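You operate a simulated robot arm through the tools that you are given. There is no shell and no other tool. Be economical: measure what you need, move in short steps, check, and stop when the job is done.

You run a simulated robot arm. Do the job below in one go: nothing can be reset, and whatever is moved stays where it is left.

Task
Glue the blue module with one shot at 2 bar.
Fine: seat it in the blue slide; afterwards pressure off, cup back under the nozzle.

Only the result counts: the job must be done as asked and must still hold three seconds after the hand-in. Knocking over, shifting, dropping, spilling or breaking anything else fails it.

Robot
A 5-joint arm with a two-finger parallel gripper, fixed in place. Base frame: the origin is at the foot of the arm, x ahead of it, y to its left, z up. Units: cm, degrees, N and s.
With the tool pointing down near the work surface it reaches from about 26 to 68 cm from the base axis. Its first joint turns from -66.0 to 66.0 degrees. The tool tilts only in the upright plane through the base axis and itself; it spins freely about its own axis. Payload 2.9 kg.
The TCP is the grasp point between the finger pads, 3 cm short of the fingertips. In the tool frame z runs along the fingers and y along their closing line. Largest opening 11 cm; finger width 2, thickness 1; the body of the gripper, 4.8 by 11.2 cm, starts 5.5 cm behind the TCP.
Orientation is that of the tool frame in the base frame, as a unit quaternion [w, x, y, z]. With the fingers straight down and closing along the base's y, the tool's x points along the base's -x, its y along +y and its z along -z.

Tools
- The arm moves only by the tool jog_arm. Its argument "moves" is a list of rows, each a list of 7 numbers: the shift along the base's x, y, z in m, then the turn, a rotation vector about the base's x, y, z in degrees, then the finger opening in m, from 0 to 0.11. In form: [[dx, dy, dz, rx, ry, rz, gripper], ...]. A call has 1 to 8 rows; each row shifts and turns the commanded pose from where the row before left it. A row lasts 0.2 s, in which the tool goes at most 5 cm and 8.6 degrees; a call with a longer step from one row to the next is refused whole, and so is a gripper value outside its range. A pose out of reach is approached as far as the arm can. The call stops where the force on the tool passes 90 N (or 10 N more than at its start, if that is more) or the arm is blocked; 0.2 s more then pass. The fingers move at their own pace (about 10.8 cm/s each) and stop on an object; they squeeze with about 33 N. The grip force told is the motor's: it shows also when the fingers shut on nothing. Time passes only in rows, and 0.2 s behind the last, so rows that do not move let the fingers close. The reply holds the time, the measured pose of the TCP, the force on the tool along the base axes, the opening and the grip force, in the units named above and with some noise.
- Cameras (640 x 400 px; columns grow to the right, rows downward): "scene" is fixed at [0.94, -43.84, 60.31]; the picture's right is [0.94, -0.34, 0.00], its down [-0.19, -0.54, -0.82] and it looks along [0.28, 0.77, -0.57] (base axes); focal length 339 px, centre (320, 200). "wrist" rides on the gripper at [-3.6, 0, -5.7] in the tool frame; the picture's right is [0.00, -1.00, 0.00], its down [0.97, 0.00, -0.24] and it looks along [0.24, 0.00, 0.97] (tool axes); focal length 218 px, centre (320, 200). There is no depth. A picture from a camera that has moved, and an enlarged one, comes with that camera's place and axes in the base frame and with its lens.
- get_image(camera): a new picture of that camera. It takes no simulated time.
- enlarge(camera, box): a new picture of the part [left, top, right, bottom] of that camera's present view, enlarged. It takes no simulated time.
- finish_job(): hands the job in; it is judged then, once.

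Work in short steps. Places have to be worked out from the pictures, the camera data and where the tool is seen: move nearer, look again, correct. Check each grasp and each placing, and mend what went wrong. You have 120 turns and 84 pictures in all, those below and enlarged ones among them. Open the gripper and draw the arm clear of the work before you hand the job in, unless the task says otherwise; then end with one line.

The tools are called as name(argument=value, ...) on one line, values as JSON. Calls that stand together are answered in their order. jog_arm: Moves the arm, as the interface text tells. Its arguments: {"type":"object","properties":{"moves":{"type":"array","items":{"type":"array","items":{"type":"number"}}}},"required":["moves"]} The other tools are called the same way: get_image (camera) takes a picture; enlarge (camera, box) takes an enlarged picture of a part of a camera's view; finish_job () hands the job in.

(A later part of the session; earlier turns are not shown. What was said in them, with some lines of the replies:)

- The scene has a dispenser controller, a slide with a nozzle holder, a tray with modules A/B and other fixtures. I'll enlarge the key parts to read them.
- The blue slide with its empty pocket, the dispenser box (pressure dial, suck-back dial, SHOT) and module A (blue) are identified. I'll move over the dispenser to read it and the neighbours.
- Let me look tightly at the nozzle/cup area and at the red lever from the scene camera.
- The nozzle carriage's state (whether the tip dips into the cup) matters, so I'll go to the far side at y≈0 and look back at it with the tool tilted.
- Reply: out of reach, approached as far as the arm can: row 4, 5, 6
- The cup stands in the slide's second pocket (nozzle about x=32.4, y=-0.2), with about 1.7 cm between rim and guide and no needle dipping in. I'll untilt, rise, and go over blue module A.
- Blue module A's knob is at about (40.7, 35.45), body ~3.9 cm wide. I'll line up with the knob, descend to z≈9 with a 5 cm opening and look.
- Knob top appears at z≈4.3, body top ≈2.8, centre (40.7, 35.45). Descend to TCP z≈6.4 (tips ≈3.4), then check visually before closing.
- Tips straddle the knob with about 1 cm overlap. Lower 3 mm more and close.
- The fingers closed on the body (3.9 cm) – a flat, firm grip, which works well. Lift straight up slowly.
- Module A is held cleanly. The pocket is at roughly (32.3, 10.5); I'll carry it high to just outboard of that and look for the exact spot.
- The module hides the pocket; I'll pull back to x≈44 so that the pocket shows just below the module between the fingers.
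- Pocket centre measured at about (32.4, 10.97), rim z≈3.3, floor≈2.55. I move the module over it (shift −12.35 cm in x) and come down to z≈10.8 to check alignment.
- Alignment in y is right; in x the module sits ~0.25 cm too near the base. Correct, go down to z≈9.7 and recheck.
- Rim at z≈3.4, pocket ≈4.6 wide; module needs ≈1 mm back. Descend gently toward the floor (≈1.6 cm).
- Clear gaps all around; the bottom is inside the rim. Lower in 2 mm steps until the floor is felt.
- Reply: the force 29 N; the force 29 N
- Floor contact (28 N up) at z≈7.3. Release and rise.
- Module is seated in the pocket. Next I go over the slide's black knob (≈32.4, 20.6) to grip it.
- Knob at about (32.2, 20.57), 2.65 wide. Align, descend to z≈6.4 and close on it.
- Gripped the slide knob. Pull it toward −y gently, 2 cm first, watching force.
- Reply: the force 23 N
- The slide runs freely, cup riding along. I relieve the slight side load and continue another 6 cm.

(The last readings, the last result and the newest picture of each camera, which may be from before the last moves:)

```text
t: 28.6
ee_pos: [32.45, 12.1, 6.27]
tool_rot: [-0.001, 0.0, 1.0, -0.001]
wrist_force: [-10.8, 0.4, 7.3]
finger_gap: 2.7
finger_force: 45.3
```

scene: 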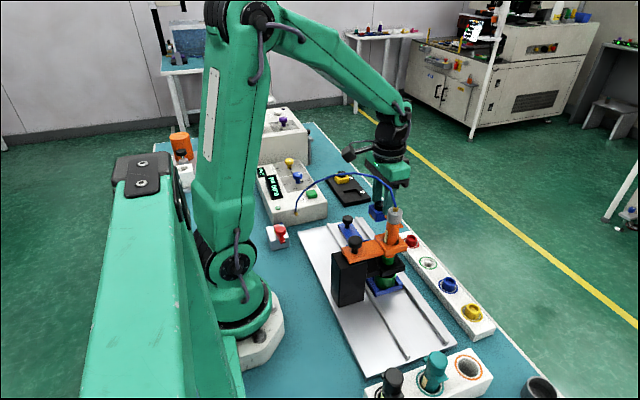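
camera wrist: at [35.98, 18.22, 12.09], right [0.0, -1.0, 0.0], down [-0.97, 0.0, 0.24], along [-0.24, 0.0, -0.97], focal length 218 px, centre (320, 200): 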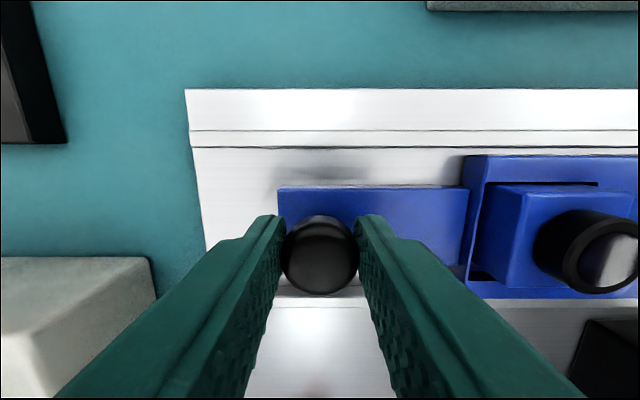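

jog_arm(moves=[[0, -0.01, 0, 0, 0, 0, 0.015], [0, -0.01, 0, 0, 0, 0, 0.015], [0, -0.005, 0, 0, 0, 0, 0.015], [0, 0, 0, 0, 0, 0, 0.015]])

get_image(camera="wrist")

enlarge(camera="scene", box=[340, 210, 440, 340])

```text
t: 29.6
ee_pos: [32.45, 9.75, 6.35]
tool_rot: [0.0, 0.001, 1.0, 0.001]
wrist_force: [-5.2, -2.3, 2.6]
finger_gap: 2.71
finger_force: 44.8
```

```text
39 pictures are left
camera wrist: at [36.07, 9.77, 11.95], right [0.0, -1.0, 0.0], down [-0.97, 0.0, 0.24], along [-0.24, 0.0, -0.97], focal length 218 px, centre (320, 200)
```

wrist: 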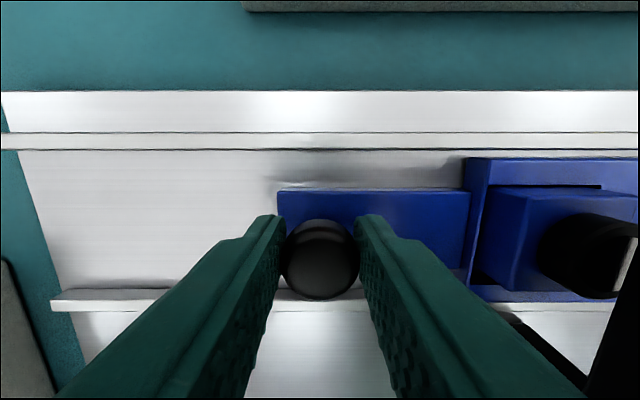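

```text
3.08 times, centred on (390, 275) of scene
camera zoom: at [0.94, -43.84, 60.31], right [0.94, -0.34, 0.0], down [-0.19, -0.54, -0.82], along [0.28, 0.77, -0.57], focal length 1044 px, centre (105, -31)
```

zoom: 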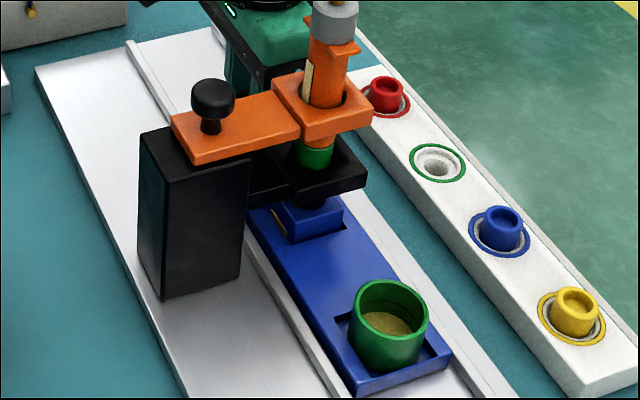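

Travelled ≈10.6 of ≈11.1 cm. Move the last 4.5 mm in small steps, feeling for a stop.

jog_arm(moves=[[0, -0.0025, 0, 0, 0, 0, 0.015], [0, -0.002, 0, 0, 0, 0, 0.015], [0, 0, 0, 0, 0, 0, 0.015]])

enlarge(camera="scene", box=[350, 240, 430, 340])

```text
t: 30.4
ee_pos: [32.34, 9.44, 6.24]
tool_rot: [0.0, -0.002, 1.0, -0.001]
wrist_force: [-4.3, 44.5, -20.7]
finger_gap: 2.72
finger_force: 45.3
```

```text
4.00 times, centred on (390, 290) of scene
camera zoom: at [0.95, -43.83, 60.31], right [0.94, -0.34, 0.0], down [-0.19, -0.54, -0.82], along [0.28, 0.77, -0.57], focal length 1357 px, centre (40, -160)
```

zoom: 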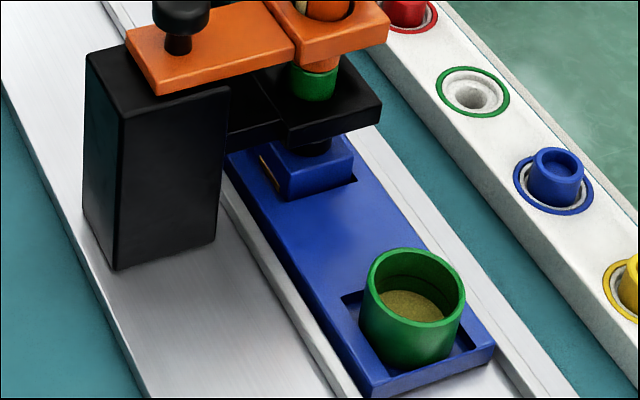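

A firm stop (44 N) at ≈11 cm travel, with the module under the nozzle: the slide's end position. Relieve, open and rise clear.

jog_arm(moves=[[0, 0.001, 0, 0, 0, 0, 0.015], [0, 0, 0, 0, 0, 0, 0.05], [0, 0, 0, 0, 0, 0, 0.05], [0, 0, 0.03, 0, 0, 0, 0.05], [0, 0, 0.04, 0, 0, 0, 0.05], [0.03, 0, 0.03, 0, 0, 0, 0.05], [0.03, 0, 0.01, 0, 0, 0, 0.05], [0, 0, 0, 0, 0, 0, 0.05]])

get_image(camera="wrist")

```text
t: 32.2
ee_pos: [38.44, 9.5, 17.43]
tool_rot: [-0.001, -0.001, 1.0, 0.0]
wrist_force: [-0.5, -0.2, -0.2]
finger_gap: 5.01
finger_force: 0.1
```

```text
36 pictures are left
camera wrist: at [42.18, 9.51, 23.1], right [0.0, -1.0, 0.0], down [-0.97, 0.0, 0.24], along [-0.24, 0.0, -0.97], focal length 218 px, centre (320, 200)
```

wrist: 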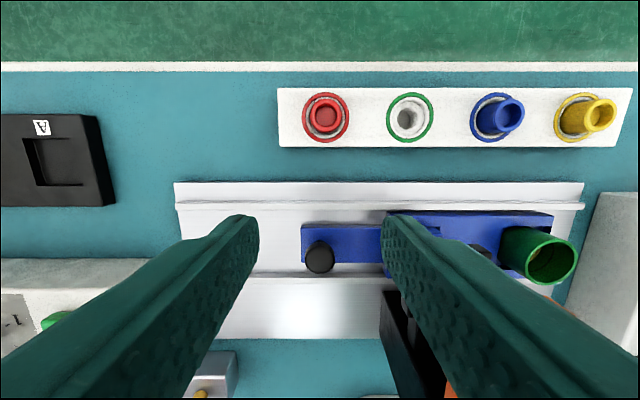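

Slide is at its stop with the cup clear. Now to the pressure dial: ticks show OFF=0°, 1=60°, 2=120° clockwise from above. I move above it.

jog_arm(moves=[[0, 0.03, 0.03, 0, 0, 0, 0.05], [0, 0.045, 0.01, 0, 0, 0, 0.05], [0, 0.045, 0, 0, 0, 0, 0.05], [-0.01, 0.045, 0, 0, 0, 0, 0.05], [-0.02, 0.045, 0, 0, 0, 0, 0.05], [-0.02, 0.045, 0, 0, 0, 0, 0.05], [-0.03, 0.037, 0, 0, 0, 0, 0.05], [-0.03, 0.015, 0, 0, 0, 0, 0.05]])

get_image(camera="wrist")

```text
t: 34.0
ee_pos: [27.37, 40.27, 21.4]
tool_rot: [-0.001, 0.0, 1.0, 0.0]
wrist_force: [0.6, -0.4, -0.7]
finger_gap: 5.0
finger_force: 0.1
```

```text
35 pictures are left
camera wrist: at [30.97, 40.22, 26.86], right [0.0, -1.0, 0.0], down [-0.97, 0.0, 0.24], along [-0.24, 0.0, -0.97], focal length 218 px, centre (320, 200)
```

wrist: 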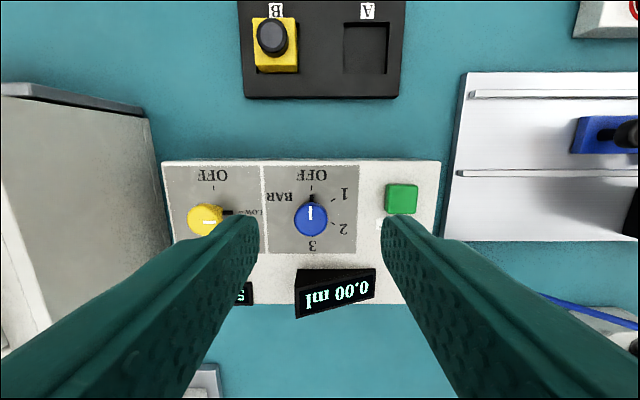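

Dial knob triangulates to (24.6, 41.0), top z≈8.2. Move above and descend to z≈13 to check.

jog_arm(moves=[[-0.0275, 0.0075, -0.03, 0, 0, 0, 0.05], [0, 0, -0.045, 0, 0, 0, 0.05], [0, 0, -0.01, 0, 0, 0, 0.05], [0, 0, 0, 0, 0, 0, 0.05]])

get_image(camera="wrist")

enlarge(camera="scene", box=[255, 120, 345, 230])

```text
t: 35.0
ee_pos: [24.6, 40.87, 12.82]
tool_rot: [0.0, 0.001, 1.0, -0.001]
wrist_force: [0.6, 0.3, 0.2]
finger_gap: 5.0
finger_force: 0.1
```

```text
34 pictures are left
camera wrist: at [28.27, 40.94, 18.52], right [0.0, -1.0, 0.0], down [-0.97, 0.0, 0.24], along [-0.24, 0.0, -0.97], focal length 218 px, centre (320, 200)
```

wrist: 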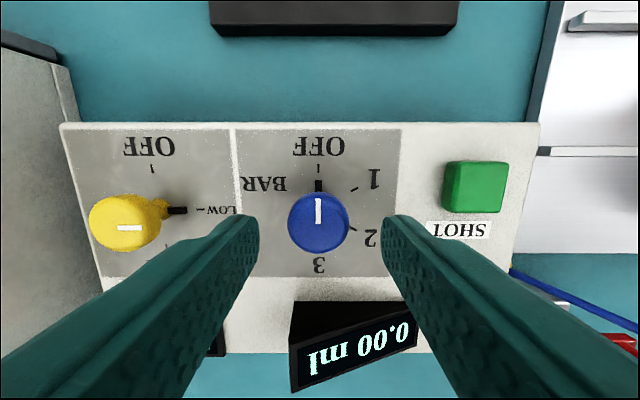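

```text
3.64 times, centred on (300, 175) of scene
camera zoom: at [0.94, -43.84, 60.31], right [0.94, -0.34, 0.0], down [-0.19, -0.54, -0.82], along [0.28, 0.77, -0.57], focal length 1233 px, centre (393, 291)
```

zoom: 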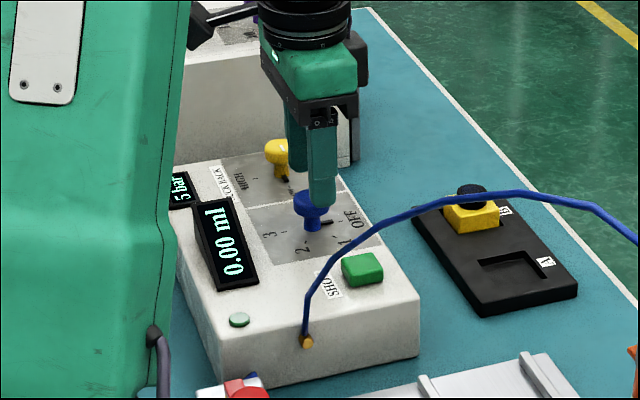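

Knob at (24.6, 41.04), 3 cm wide. Lower to z≈9.4 and close on it.

jog_arm(moves=[[0, 0.0012, -0.018, 0, 0, 0, 0.05], [0, 0, -0.016, 0, 0, 0, 0.05], [0, 0, 0, 0, 0, 0, 0.05]])

jog_arm(moves=[[0, 0, 0, 0, 0, 0, 0.02], [0, 0, 0, 0, 0, 0, 0.02], [0, 0, 0, 0, 0, 0, 0.02]])

enlarge(camera="scene", box=[265, 130, 345, 210])

```text
t: 35.8
ee_pos: [24.68, 41.12, 9.44]
tool_rot: [-0.001, 0.0, 1.0, 0.0]
wrist_force: [-0.4, 0.8, 0.3]
finger_gap: 5.0
finger_force: 0.1
```

```text
t: 36.6
ee_pos: [24.55, 40.88, 9.39]
tool_rot: [-0.001, 0.0, 1.0, -0.001]
wrist_force: [-2.0, -8.6, 3.4]
finger_gap: 2.95
finger_force: 45.2
```

```text
5.00 times, centred on (305, 170) of scene
camera zoom: at [0.94, -43.84, 60.31], right [0.94, -0.34, 0.0], down [-0.19, -0.54, -0.82], along [0.28, 0.77, -0.57], focal length 1696 px, centre (395, 350)
```

zoom: 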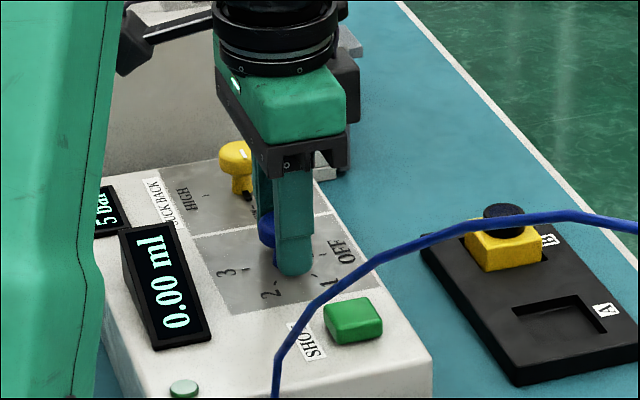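

Gripped (2.95 cm). Turn −60° about z (clockwise from above), then check.

jog_arm(moves=[[0, -0.0005, 0, 0, 0, -8.5, 0.02], [0, 0, 0, 0, 0, -8.5, 0.02], [0, 0, 0, 0, 0, -8.5, 0.02], [0, 0, 0, 0, 0, -8.5, 0.02], [0, 0, 0, 0, 0, -8.5, 0.02], [0, 0, 0, 0, 0, -8.5, 0.02], [0, 0, 0, 0, 0, -8.5, 0.02], [0, 0, 0, 0, 0, 0, 0.02]])

get_image(camera="wrist")

```text
t: 38.4
ee_pos: [24.45, 40.93, 9.5]
tool_rot: [0.0, 0.496, 0.868, -0.002]
wrist_force: [-38.7, -4.5, 21.0]
finger_gap: 2.94
finger_force: 45.3
```

```text
31 pictures are left
camera wrist: at [26.46, 37.91, 15.1], right [-0.86, -0.51, 0.0], down [-0.49, 0.84, 0.24], along [-0.12, 0.2, -0.97], focal length 218 px, centre (320, 200)
```

wrist: 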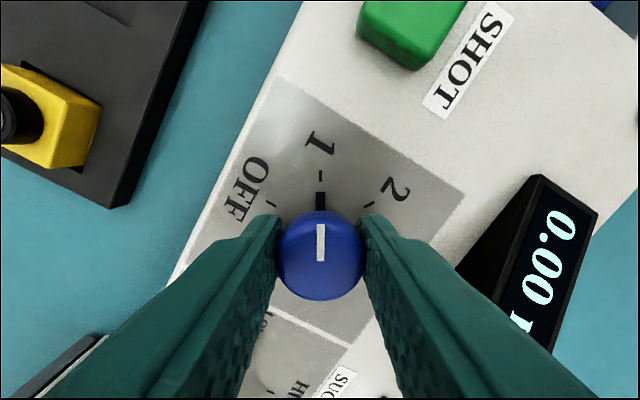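

Pointer is exactly at 1. The tool's x centre is slightly off (−39 N), so I shift −1.5 mm and turn another 60° to 2.

jog_arm(moves=[[-0.0015, 0, 0, 0, 0, -8.6, 0.02], [0, 0, 0, 0, 0, -8.6, 0.02], [0, 0, 0, 0, 0, -8.6, 0.02], [0, 0, 0, 0, 0, -8.6, 0.02], [0, 0, 0, 0, 0, -8.6, 0.02], [0, 0, 0, 0, 0, -8.6, 0.02], [0, 0, 0, 0, 0, -8.6, 0.02], [0, 0, 0, 0, 0, 0, 0.02]])

get_image(camera="wrist")

```text
t: 40.0
ee_pos: [24.47, 40.87, 9.43]
tool_rot: [0.001, 0.835, 0.551, -0.001]
wrist_force: [-31.3, 10.5, 6.1]
finger_gap: 2.94
finger_force: 44.6
out of reach, approached as far as the arm can: row 7
stopped in row 7: the force on the tool passed its limit (the readings are from after the stop); the commanded pose is now the measured one
```

```text
30 pictures are left
camera wrist: at [23.1, 37.57, 15.09], right [-0.92, 0.39, 0.0], down [0.38, 0.89, 0.24], along [0.09, 0.22, -0.97], focal length 218 px, centre (320, 200)
```

wrist: 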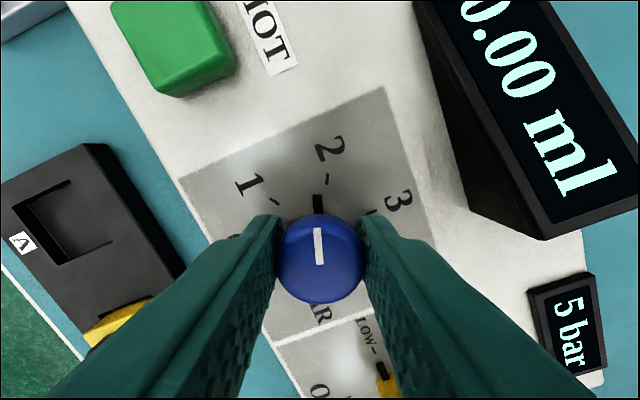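

Nearly at 2 (113°), then the tool's spin hit its limit. I'll release, rise a little and see whether the dial snaps to 2.

jog_arm(moves=[[0, 0, 0, 0, 0, 0, 0.05], [0, 0, 0, 0, 0, 0, 0.05], [0, 0, 0.03, 0, 0, 0, 0.05], [0, 0, 0, 0, 0, 8.6, 0.05], [0, 0, 0, 0, 0, 8.6, 0.05], [0, 0, 0, 0, 0, 8.6, 0.05], [0, 0, 0, 0, 0, 8.6, 0.05]])

get_image(camera="wrist")

```text
t: 41.5
ee_pos: [24.84, 40.75, 12.29]
tool_rot: [0.0, 0.636, 0.771, 0.001]
wrist_force: [0.1, 0.7, 0.8]
finger_gap: 4.99
finger_force: 0.0
```

```text
29 pictures are left
camera wrist: at [25.47, 37.33, 18.02], right [-0.98, -0.19, 0.0], down [-0.19, 0.95, 0.24], along [-0.04, 0.24, -0.97], focal length 218 px, centre (320, 200)
```

wrist: 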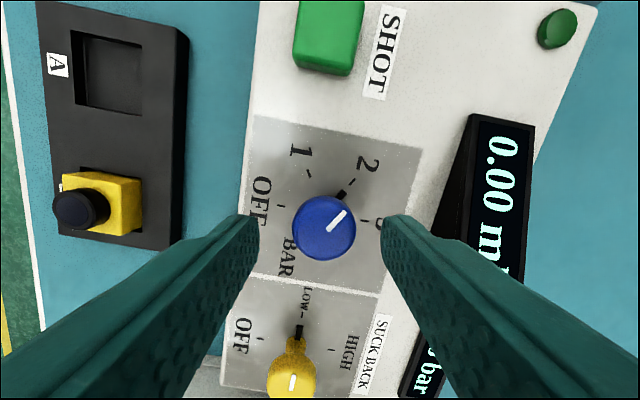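

enlarge(camera="wrist", box=[270, 140, 390, 270])

```text
3.08 times, centred on (330, 205) of wrist
camera zoom: at [25.47, 37.33, 18.02], right [-0.98, -0.19, 0.0], down [-0.19, 0.95, 0.24], along [-0.04, 0.24, -0.97], focal length 672 px, centre (289, 185)
```

zoom: 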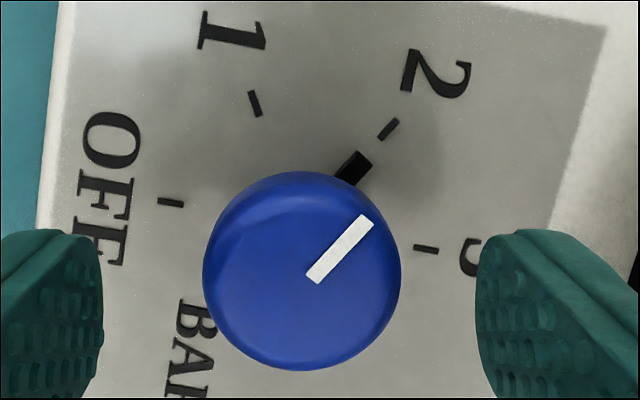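

The pointer lines up with tick 2 and the pressure is set. Now the SHOT button at ≈(26.15, 32.6), top z≈7: close the fingers and move above it.

jog_arm(moves=[[0, 0, 0.015, 0, 0, 0, 0.05], [0.005, -0.04, 0, 0, 0, 0, 0.02], [0.0095, -0.0415, 0, 0, 0, 0, 0], [0, 0, 0, 0, 0, 0, 0], [0, 0, 0, 0, 0, 0, 0]])

get_image(camera="wrist")

enlarge(camera="scene", box=[265, 130, 345, 230])

```text
t: 42.8
ee_pos: [26.39, 32.45, 13.93]
tool_rot: [0.001, 0.637, 0.77, 0.001]
wrist_force: [0.2, -0.5, -0.4]
finger_gap: 0.02
finger_force: 33.2
```

```text
27 pictures are left
camera wrist: at [27.1, 29.02, 19.64], right [-0.98, -0.19, 0.0], down [-0.18, 0.95, 0.24], along [-0.04, 0.24, -0.97], focal length 218 px, centre (320, 200)
```

wrist: 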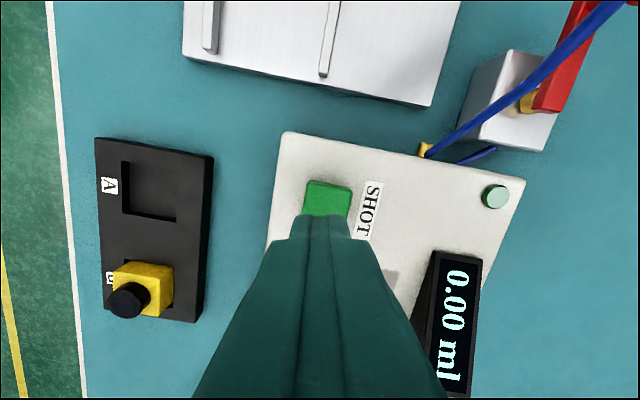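

```text
4.00 times, centred on (305, 180) of scene
camera zoom: at [0.94, -43.84, 60.31], right [0.94, -0.34, 0.0], down [-0.19, -0.54, -0.82], along [0.28, 0.77, -0.57], focal length 1357 px, centre (380, 280)
```

zoom: 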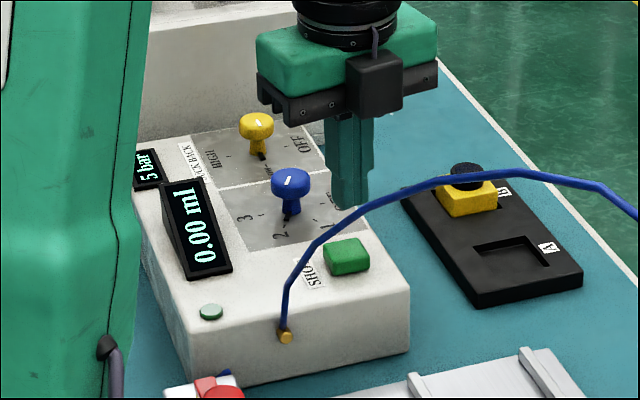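

Fingers are over the button and the status lamp turned light. Descend to just above it, then press in small steps.

jog_arm(moves=[[0, 0, -0.02, 0, 0, 0, 0], [0, 0, -0.013, 0, 0, 0, 0], [0, 0, 0, 0, 0, 0, 0]])

jog_arm(moves=[[0, 0, -0.003, 0, 0, 0, 0], [0, 0, 0, 0, 0, 0, 0]])

enlarge(camera="scene", box=[265, 130, 345, 230])

```text
t: 43.5
ee_pos: [26.45, 32.5, 10.58]
tool_rot: [0.0, 0.637, 0.771, -0.001]
wrist_force: [-0.3, -0.7, -0.6]
finger_gap: 0.02
finger_force: 32.7
```

```text
t: 44.1
ee_pos: [26.41, 32.6, 10.16]
tool_rot: [0.0, 0.637, 0.77, 0.001]
wrist_force: [1.0, -0.3, 0.0]
finger_gap: 0.01
finger_force: 32.9
```

```text
4.00 times, centred on (305, 180) of scene
camera zoom: at [0.94, -43.84, 60.31], right [0.94, -0.34, 0.0], down [-0.19, -0.54, -0.82], along [0.28, 0.77, -0.57], focal length 1357 px, centre (380, 280)
```

zoom: 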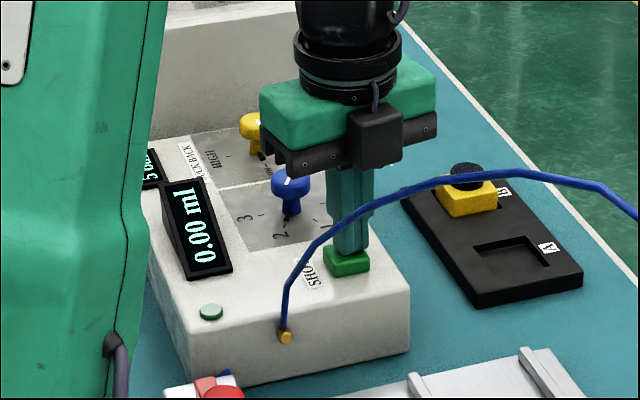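

jog_arm(moves=[[0, 0, -0.002, 0, 0, 0, 0], [0, 0, 0, 0, 0, 0, 0]])

jog_arm(moves=[[0, 0, -0.002, 0, 0, 0, 0], [0, 0, 0, 0, 0, 0, 0]])

enlarge(camera="scene", box=[265, 150, 325, 230])

```text
t: 44.8
ee_pos: [26.36, 32.53, 10.18]
tool_rot: [0.0, 0.637, 0.771, 0.001]
wrist_force: [1.3, -0.7, 2.2]
finger_gap: 0.01
finger_force: 33.2
```

```text
t: 45.4
ee_pos: [26.27, 32.61, 9.93]
tool_rot: [0.0, 0.637, 0.771, 0.001]
wrist_force: [2.1, 0.6, 2.2]
finger_gap: 0.02
finger_force: 33.2
```

```text
5.00 times, centred on (295, 190) of scene
camera zoom: at [0.94, -43.84, 60.31], right [0.94, -0.34, 0.0], down [-0.19, -0.54, -0.82], along [0.28, 0.77, -0.57], focal length 1696 px, centre (445, 250)
```

zoom: 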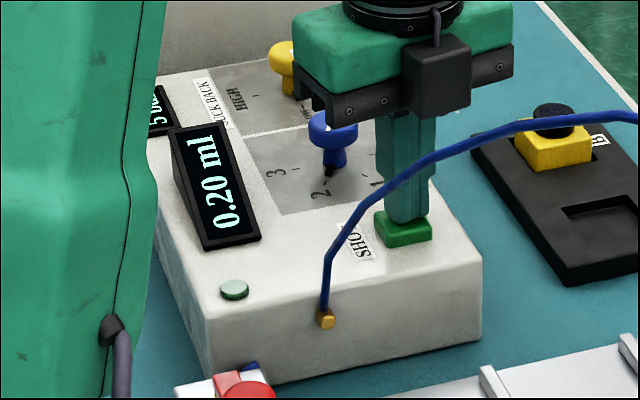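

The counter shows 0.20 ml: the shot fired. Release upward and check the display.

jog_arm(moves=[[0, 0, 0.02, 0, 0, 0, 0], [0, 0, 0.03, 0, 0, 0, 0], [0, 0, 0, 0, 0, 0, 0]])

enlarge(camera="scene", box=[265, 150, 325, 230])

enlarge(camera="scene", box=[350, 240, 430, 340])

```text
t: 46.1
ee_pos: [26.19, 32.54, 14.93]
tool_rot: [0.001, 0.638, 0.77, 0.001]
wrist_force: [-0.4, 0.1, -0.3]
finger_gap: 0.0
finger_force: 32.9
```

```text
5.00 times, centred on (295, 190) of scene
camera zoom: at [0.94, -43.84, 60.31], right [0.94, -0.34, 0.0], down [-0.19, -0.54, -0.82], along [0.28, 0.77, -0.57], focal length 1696 px, centre (445, 250)
```

zoom: 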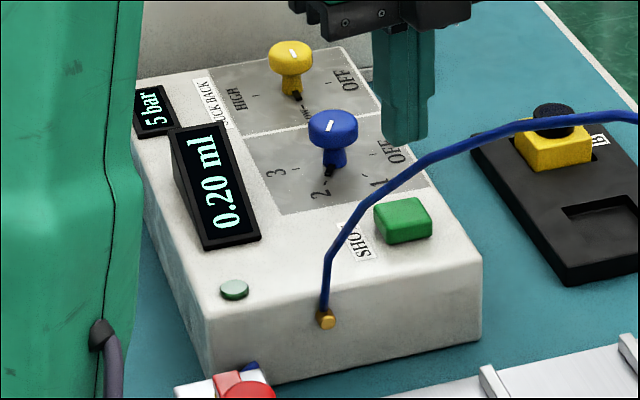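

```text
4.00 times, centred on (390, 290) of scene
camera zoom: at [0.94, -43.84, 60.31], right [0.94, -0.34, 0.0], down [-0.19, -0.54, -0.82], along [0.28, 0.77, -0.57], focal length 1357 px, centre (40, -160)
```

zoom: 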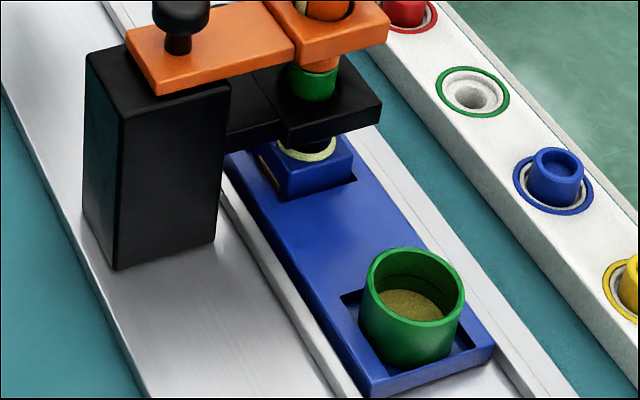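

One glue bead is on the module and the counter shows a single 0.20 ml. Return to the dial with the gripper open, to turn it back to OFF.

jog_arm(moves=[[0, 0, 0, 0, 0, 0, 0.03], [-0.008, 0.042, 0, 0, 0, 0, 0.05], [-0.0085, 0.042, 0, 0, 0, 0, 0.05], [0, 0, -0.02, 0, 0, 0, 0.05], [0, 0, 0, 0, 0, 0, 0.05]])

enlarge(camera="wrist", box=[220, 120, 420, 300])

```text
t: 47.4
ee_pos: [24.63, 40.76, 12.85]
tool_rot: [0.0, 0.637, 0.77, 0.001]
wrist_force: [-0.3, -0.1, -0.1]
finger_gap: 5.0
finger_force: 0.2
```

```text
2.22 times, centred on (320, 210) of wrist
camera zoom: at [25.33, 37.26, 18.51], right [-0.98, -0.19, 0.0], down [-0.18, 0.95, 0.24], along [-0.04, 0.24, -0.97], focal length 485 px, centre (320, 178)
```

zoom: 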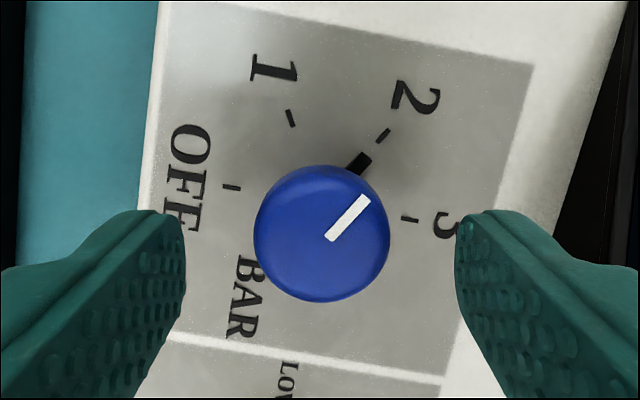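

Knob is at (24.6, 41.05); shift +2.5 mm in y, descend and grip.

jog_arm(moves=[[0, 0.0025, -0.018, 0, 0, 0, 0.05], [0, 0, -0.0165, 0, 0, 0, 0.05], [0, 0, 0, 0, 0, 0, 0.02], [0, 0, 0, 0, 0, 0, 0.02], [0, 0, 0, 0, 0, 0, 0.02]])

```text
t: 48.5
ee_pos: [24.64, 41.14, 9.34]
tool_rot: [0.001, 0.637, 0.771, -0.001]
wrist_force: [-26.7, -3.0, 5.7]
finger_gap: 3.29
finger_force: 13.3
```

jog_arm(moves=[[-0.0015, 0, 0, 0, 0, 0, 0.02], [0, 0, 0, 0, 0, 0, 0.02], [0, 0, 0, 0, 0, 0, 0.02]])

```text
t: 49.4
ee_pos: [24.51, 41.13, 9.35]
tool_rot: [0.0, 0.638, 0.77, 0.0]
wrist_force: [-21.4, -2.5, -4.1]
finger_gap: 3.06
finger_force: 11.0
```

jog_arm(moves=[[-0.002, 0, 0, 0, 0, 0, 0.02], [0, 0, 0, 0, 0, 0, 0.02], [0, 0, 0, 0, 0, 0, 0.02]])

```text
t: 50.1
ee_pos: [24.39, 41.18, 9.37]
tool_rot: [0.0, 0.639, 0.77, 0.001]
wrist_force: [21.7, -4.9, -27.5]
finger_gap: 2.94
finger_force: 44.9
```

Firmly gripped now. Turn +60° toward OFF.

jog_arm(moves=[[0.001, 0, -0.001, 0, 0, 8.55, 0.02], [0, -0.0005, 0, 0, 0, 8.55, 0.02], [0, 0, 0, 0, 0, 8.55, 0.02], [0, 0, 0, 0, 0, 8.55, 0.02], [0, 0, 0, 0, 0, 8.55, 0.02], [0, 0, 0, 0, 0, 8.55, 0.02], [0, 0, 0, 0, 0, 8.55, 0.02], [0, 0, 0, 0, 0, 0, 0.02]])

```text
t: 52.0
ee_pos: [24.33, 40.97, 9.22]
tool_rot: [-0.002, 0.167, 0.986, -0.002]
wrist_force: [10.7, -28.7, -5.2]
finger_gap: 2.91
finger_force: 45.1
```

jog_arm(moves=[[0.0005, -0.001, 0, 0, 0, 8.6, 0.02], [0, 0, 0, 0, 0, 8.6, 0.02], [0, 0, 0, 0, 0, 8.6, 0.02], [0, 0, 0, 0, 0, 8.6, 0.02], [0, 0, 0, 0, 0, 8.6, 0.02], [0, 0, 0, 0, 0, 8.6, 0.02], [0, 0, 0, 0, 0, 8.6, 0.02], [0, 0, 0, 0, 0, 0, 0.02]])

get_image(camera="wrist")

```text
t: 53.8
ee_pos: [24.34, 40.8, 9.23]
tool_rot: [-0.004, -0.349, 0.937, -0.004]
wrist_force: [9.6, -38.2, -0.3]
finger_gap: 2.95
finger_force: 44.9
```

```text
20 pictures are left
camera wrist: at [27.17, 43.31, 14.94], right [0.65, -0.76, 0.0], down [-0.73, -0.63, 0.25], along [-0.19, -0.17, -0.97], focal length 218 px, centre (320, 200)
```

wrist: 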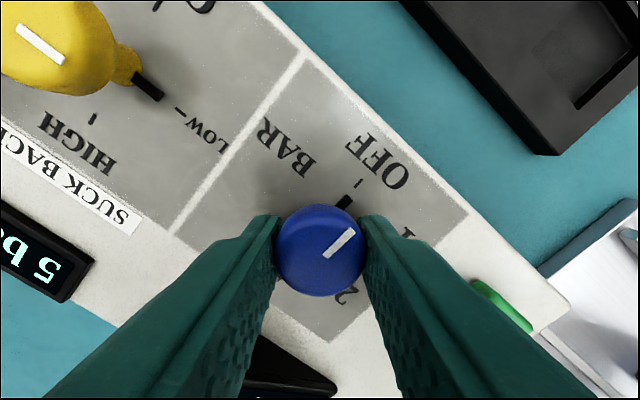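

jog_arm(moves=[[0, 0, 0, 0, 0, 5, 0.02], [0, 0, 0, 0, 0, 0, 0.02], [0, 0, 0, 0, 0, 0, 0.05], [0, 0, 0, 0, 0, 0, 0.05], [0, 0, 0.03, 0, 0, 0, 0.05], [0, 0, 0.02, 0, 0, -8.6, 0.05], [0, 0, 0, 0, 0, -8.6, 0.05], [0, 0, 0, 0, 0, -8.6, 0.05]])

get_image(camera="wrist")

enlarge(camera="wrist", box=[240, 120, 400, 270])

```text
t: 55.5
ee_pos: [24.4, 41.3, 14.44]
tool_rot: [-0.001, -0.173, 0.985, 0.0]
wrist_force: [-0.1, -0.2, 0.3]
finger_gap: 5.04
finger_force: 0.1
```

```text
19 pictures are left
camera wrist: at [27.89, 42.47, 20.08], right [0.34, -0.94, 0.0], down [-0.91, -0.33, 0.24], along [-0.23, -0.08, -0.97], focal length 218 px, centre (320, 200)
```

wrist: 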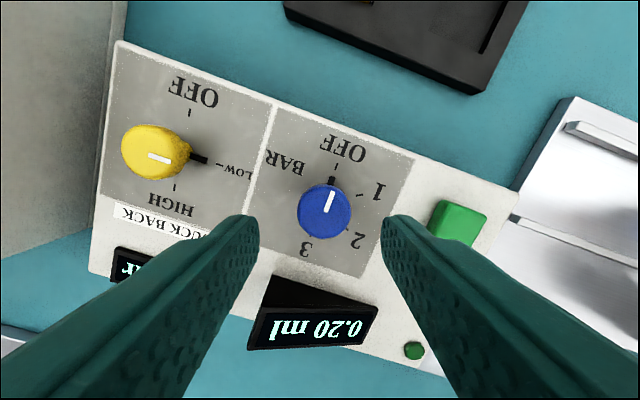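

```text
2.67 times, centred on (320, 195) of wrist
camera zoom: at [27.89, 42.47, 20.08], right [0.34, -0.94, 0.0], down [-0.91, -0.33, 0.24], along [-0.23, -0.08, -0.97], focal length 582 px, centre (320, 213)
```

zoom: 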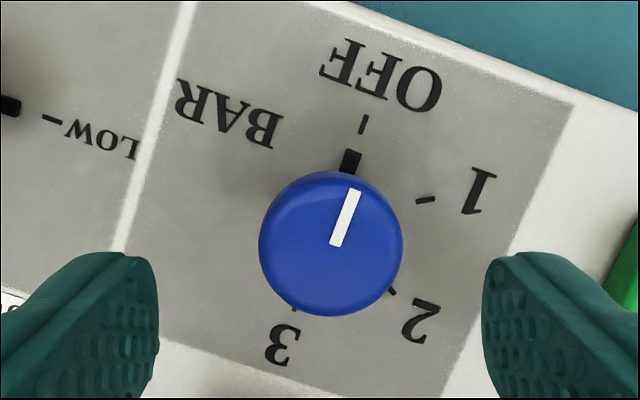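

Dial is at OFF (lamp dark again). Now back to the slide knob (≈32.3, 9.5) by the same outboard path, unrolling the tool.

jog_arm(moves=[[0.03, -0.01, 0.03, 0, 0, -8.6, 0.05], [0.035, -0.02, 0.03, 0, 0, -8.6, 0.05], [0.035, -0.03, 0.01, 0, 0, -2.6, 0.05], [0.025, -0.04, 0, 0, 0, 0, 0.05], [0, -0.047, 0, 0, 0, 0, 0.05], [0, -0.047, 0, 0, 0, 0, 0.05], [0, -0.047, 0, 0, 0, 0, 0.05], [0, -0.047, 0, 0, 0, 0, 0.05]])

jog_arm(moves=[[-0.015, -0.025, -0.03, 0, 0, 0, 0.05], [-0.025, -0.008, -0.035, 0, 0, 0, 0.05], [0, 0, -0.02, 0, 0, 0, 0.05], [0, 0, 0, 0, 0, 0, 0.05]])

get_image(camera="wrist")

```text
refused: row 2 steps farther than a row can; nothing moved
```

```text
t: 56.2
ee_pos: [21.07, 38.43, 9.1]
tool_rot: [0.009, -0.174, 0.985, 0.012]
wrist_force: [5.1, -8.2, 11.2]
finger_gap: 5.48
finger_force: 4.7
stopped in row 3: the force on the tool passed its limit (the readings are from after the stop); the commanded pose is now the measured one
```

```text
17 pictures are left
camera wrist: at [24.42, 39.65, 14.81], right [0.34, -0.94, -0.02], down [-0.92, -0.34, 0.22], along [-0.21, -0.06, -0.98], focal length 218 px, centre (320, 200)
```

wrist: 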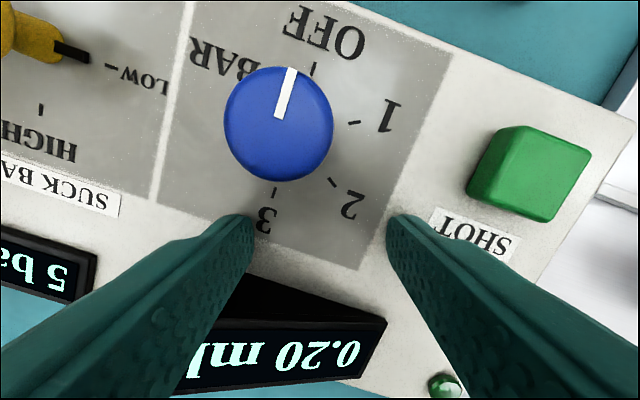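

My first call was refused for an over-long step, and because I had already sent the second one, it ran from the wrong place and touched the display housing. I go straight up and check that nothing changed.

jog_arm(moves=[[0, 0, 0.02, 0, 0, 0, 0.05], [0, 0, 0.04, 0, 0, 0, 0.05], [0, 0, 0.04, 0, 0, 0, 0.05], [0, 0, 0.03, 0, 0, 0, 0.05], [0, 0, 0, 0, 0, 0, 0.05]])

get_image(camera="wrist")

enlarge(camera="scene", box=[245, 130, 345, 260])

```text
t: 57.4
ee_pos: [21.12, 38.4, 21.99]
tool_rot: [0.009, -0.173, 0.985, 0.012]
wrist_force: [0.0, -0.3, -0.1]
finger_gap: 4.99
finger_force: 0.1
```

```text
16 pictures are left
camera wrist: at [24.37, 39.6, 27.72], right [0.34, -0.94, -0.02], down [-0.92, -0.34, 0.22], along [-0.21, -0.06, -0.98], focal length 218 px, centre (320, 200)
```

wrist: 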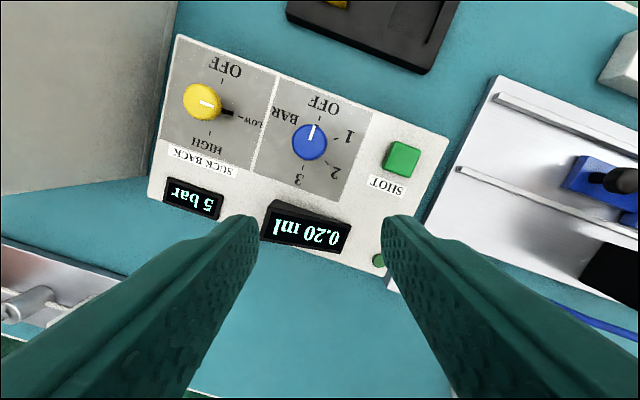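

```text
3.08 times, centred on (295, 195) of scene
camera zoom: at [0.94, -43.84, 60.31], right [0.94, -0.34, 0.0], down [-0.19, -0.54, -0.82], along [0.28, 0.77, -0.57], focal length 1044 px, centre (397, 215)
```

zoom: 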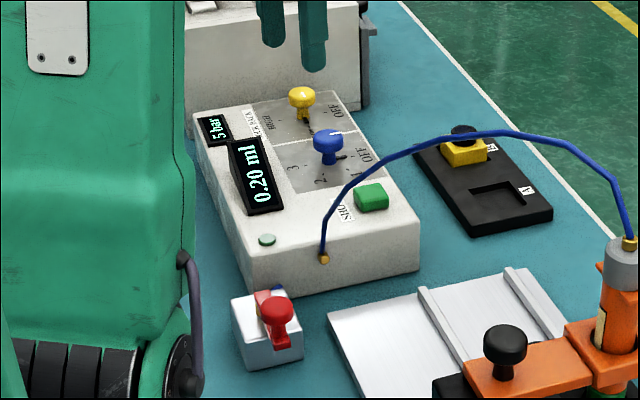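

Nothing changed: dial at OFF, 0.20 ml, box in place. Now the outboard path with legal steps, straightening the tool as I go; I'll wait for this result before the next move.

jog_arm(moves=[[0.035, -0.01, 0, -0.7, 0.5, -7.5, 0.05], [0.04, -0.015, 0, -0.7, 0.5, -7.5, 0.05], [0.04, -0.02, 0, 0, 0, -5, 0.05], [0.035, -0.03, 0, 0, 0, 0, 0.05], [0.01, -0.045, 0, 0, 0, 0, 0.05], [0, -0.047, 0, 0, 0, 0, 0.05], [0, -0.047, 0, 0, 0, 0, 0.05], [0, 0, 0, 0, 0, 0, 0.05]])

```text
t: 59.2
ee_pos: [36.76, 16.98, 21.99]
tool_rot: [-0.002, 0.0, 1.0, 0.0]
wrist_force: [0.9, 1.1, 0.0]
finger_gap: 5.0
finger_force: 0.3
```

Pose is straight and safe at (36.8, 17, 22). Go on to the slide knob at (32.3, 9.5), stopping at z≈13.

jog_arm(moves=[[-0.02, -0.035, -0.02, 0, 0, 0, 0.05], [-0.0245, -0.039, -0.015, 0, 0, 0, 0.05], [0, 0, -0.045, 0, 0, 0, 0.05], [0, 0, -0.01, 0, 0, 0, 0.05], [0, 0, 0, 0, 0, 0, 0.05]])

get_image(camera="wrist")

```text
t: 60.4
ee_pos: [32.32, 9.72, 12.85]
tool_rot: [0.0, 0.001, 1.0, 0.0]
wrist_force: [0.2, -0.6, -0.3]
finger_gap: 5.01
finger_force: 0.0
```

```text
14 pictures are left
camera wrist: at [35.99, 9.81, 18.53], right [0.0, -1.0, 0.0], down [-0.97, 0.0, 0.24], along [-0.24, 0.0, -0.97], focal length 218 px, centre (320, 200)
```

wrist: 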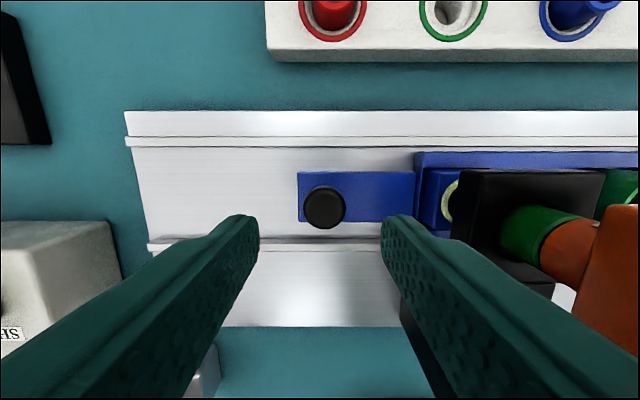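

Knob at (32.25, 9.55). Align, descend to z≈6.4, grip.

jog_arm(moves=[[0, -0.002, -0.025, 0, 0, 0, 0.05], [0, 0, -0.025, 0, 0, 0, 0.05], [0, 0, -0.0145, 0, 0, 0, 0.05], [0, 0, 0, 0, 0, 0, 0.015], [0, 0, 0, 0, 0, 0, 0.015], [0, 0, 0, 0, 0, 0, 0.015]])

```text
t: 61.8
ee_pos: [32.44, 9.57, 6.54]
tool_rot: [-0.001, 0.001, 1.0, 0.0]
wrist_force: [-1.1, -1.4, 2.9]
finger_gap: 2.69
finger_force: 44.4
```

Gripped well. Push the slide back +y, 8 cm gently (module stays seated in the pocket).

jog_arm(moves=[[0, 0.005, 0, 0, 0, 0, 0.015], [0, 0.01, 0, 0, 0, 0, 0.015], [0, 0.012, 0, 0, 0, 0, 0.015], [0, 0.012, 0, 0, 0, 0, 0.015], [0, 0.012, 0, 0, 0, 0, 0.015], [0, 0.012, 0, 0, 0, 0, 0.015], [0, 0.012, 0, 0, 0, 0, 0.015], [0, 0, 0, 0, 0, 0, 0.015]])

```text
t: 63.6
ee_pos: [32.48, 17.0, 6.56]
tool_rot: [-0.001, 0.0, 1.0, -0.001]
wrist_force: [1.1, 1.4, -8.9]
finger_gap: 2.7
finger_force: 44.8
```

jog_arm(moves=[[0, 0.01, 0, 0, 0, 0, 0.015], [0, 0.01, 0, 0, 0, 0, 0.015], [0, 0.008, 0, 0, 0, 0, 0.015], [0, 0.003, 0, 0, 0, 0, 0.015], [0, 0, 0, 0, 0, 0, 0.015]])

```text
t: 64.8
ee_pos: [32.41, 20.24, 6.54]
tool_rot: [-0.003, -0.001, 1.0, -0.002]
wrist_force: [-22.9, 1.2, 12.7]
finger_gap: 2.72
finger_force: 44.6
```

jog_arm(moves=[[0, 0.002, 0, 0, 0, 0, 0.015], [0, 0.002, 0, 0, 0, 0, 0.015], [0, 0, 0, 0, 0, 0, 0.015]])

enlarge(camera="scene", box=[350, 230, 430, 310])

```text
t: 65.6
ee_pos: [32.45, 20.46, 6.55]
tool_rot: [-0.003, 0.0, 1.0, -0.003]
wrist_force: [-28.6, -0.4, 11.6]
finger_gap: 2.71
finger_force: 44.6
```

```text
5.00 times, centred on (390, 270) of scene
camera zoom: at [0.94, -43.84, 60.3], right [0.94, -0.34, 0.0], down [-0.19, -0.54, -0.82], along [0.28, 0.77, -0.57], focal length 1696 px, centre (-30, -150)
```

zoom: 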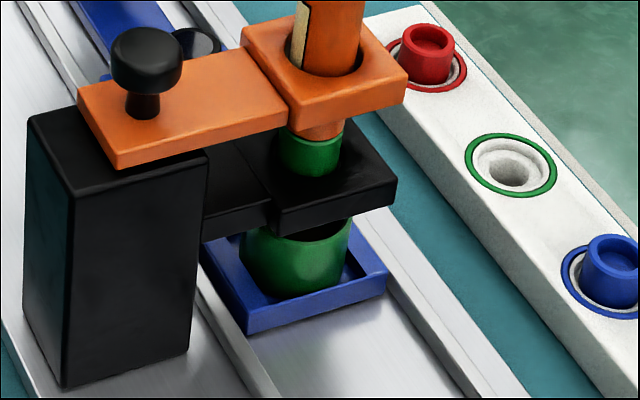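

The slide corner matches its original pixels (376,297)/(403.6,285): the cup is back under the nozzle. Release and rise clear.

jog_arm(moves=[[-0.001, 0, 0, 0, 0, 0, 0.05], [0, 0, 0, 0, 0, 0, 0.05], [0, 0, 0.03, 0, 0, 0, 0.05], [0, 0, 0.045, 0, 0, 0, 0.05], [0.01, 0, 0.045, 0, 0, 0, 0.05], [0.03, 0, 0.03, 0, 0, 0, 0.05], [0.03, 0, 0, 0, 0, 0, 0.05], [0, 0, 0, 0, 0, 0, 0.05]])

get_image(camera="wrist")

get_image(camera="scene")

enlarge(camera="wrist", box=[300, 180, 540, 340])

enlarge(camera="scene", box=[360, 250, 420, 300])

```text
t: 67.4
ee_pos: [39.57, 20.44, 21.65]
tool_rot: [-0.001, 0.0, 1.0, 0.0]
wrist_force: [0.3, -0.2, 0.1]
finger_gap: 5.02
finger_force: 0.1
```

```text
12 pictures are left
camera wrist: at [43.14, 20.52, 27.3], right [0.0, -1.0, 0.0], down [-0.97, 0.0, 0.24], along [-0.24, 0.0, -0.97], focal length 218 px, centre (320, 200)
```

wrist: 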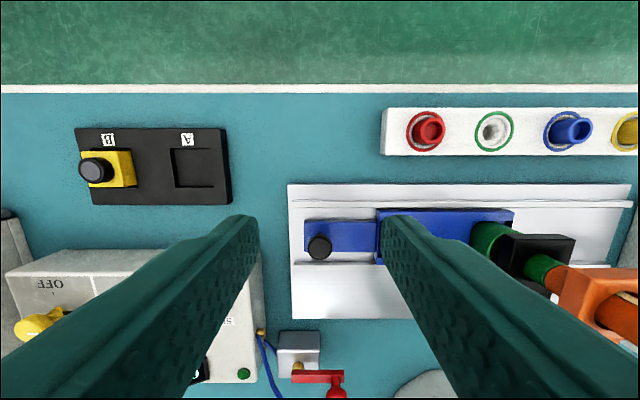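

```text
11 pictures are left
```

scene: 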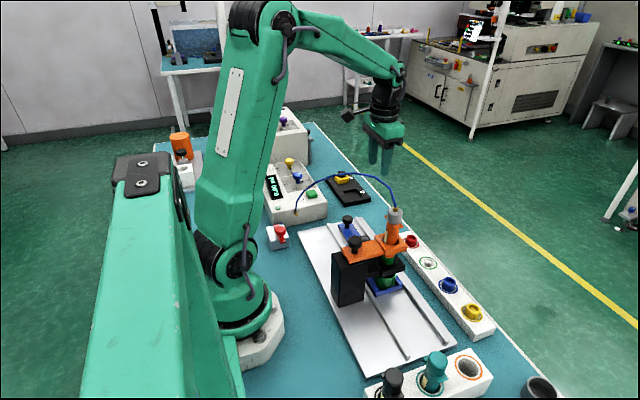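

```text
2.50 times, centred on (420, 260) of wrist
camera zoom: at [43.14, 20.52, 27.3], right [0.0, -1.0, 0.0], down [-0.97, 0.0, 0.24], along [-0.24, 0.0, -0.97], focal length 546 px, centre (70, 50)
```

zoom: 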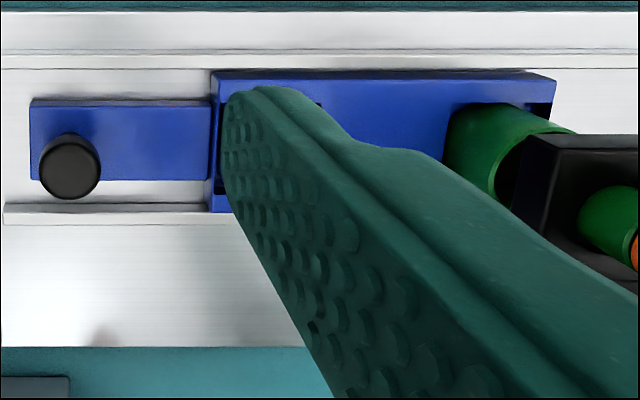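

```text
8.00 times, centred on (390, 275) of scene
camera zoom: at [0.94, -43.84, 60.31], right [0.94, -0.34, 0.0], down [-0.19, -0.54, -0.82], along [0.28, 0.77, -0.57], focal length 2714 px, centre (-240, -400)
```

zoom: 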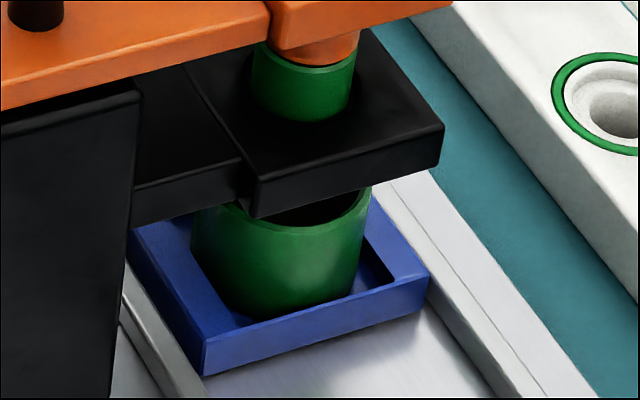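

The cup is at exactly its original place. One last look at the glued module in its pocket, moving over with the tool kept high and outboard.

jog_arm(moves=[[0.01, -0.045, 0, 0, 0, 0, 0.08], [0.01, -0.045, 0, 0, 0, 0, 0.11], [0, 0, 0, 0, 0, 0, 0.11]])

enlarge(camera="wrist", box=[240, 180, 420, 320])

```text
t: 68.2
ee_pos: [41.64, 11.46, 21.51]
tool_rot: [-0.001, 0.001, 1.0, 0.0]
wrist_force: [-0.7, -0.1, -0.7]
finger_gap: 10.97
finger_force: 0.0
```

```text
2.86 times, centred on (330, 250) of wrist
camera zoom: at [45.35, 11.53, 27.13], right [0.0, -1.0, 0.0], down [-0.97, 0.0, 0.24], along [-0.24, 0.0, -0.97], focal length 624 px, centre (291, 57)
```

zoom: 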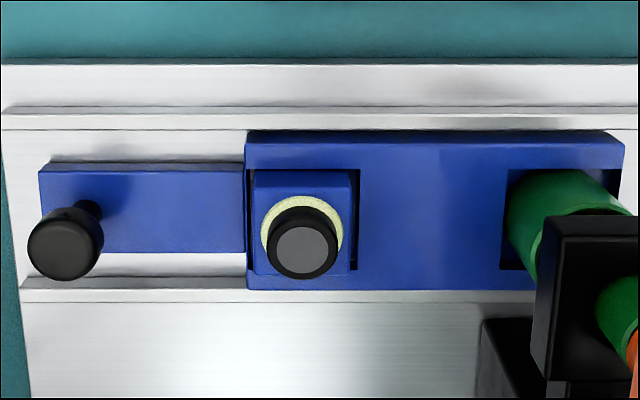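

The module is seated with one clean bead, the cup is under the nozzle, the dial is OFF, and the gripper is open and clear. I'm handing in.

finish_job()

```text
The job is handed in.
```

The blue module is seated in the blue slide with one shot of glue at 2 bar (0.20 ml on the counter); the pressure dial is back at OFF and the cup is back under the nozzle. A wrongly sequenced move briefly bumped the dispenser's display housing, but I checked and nothing had shifted.
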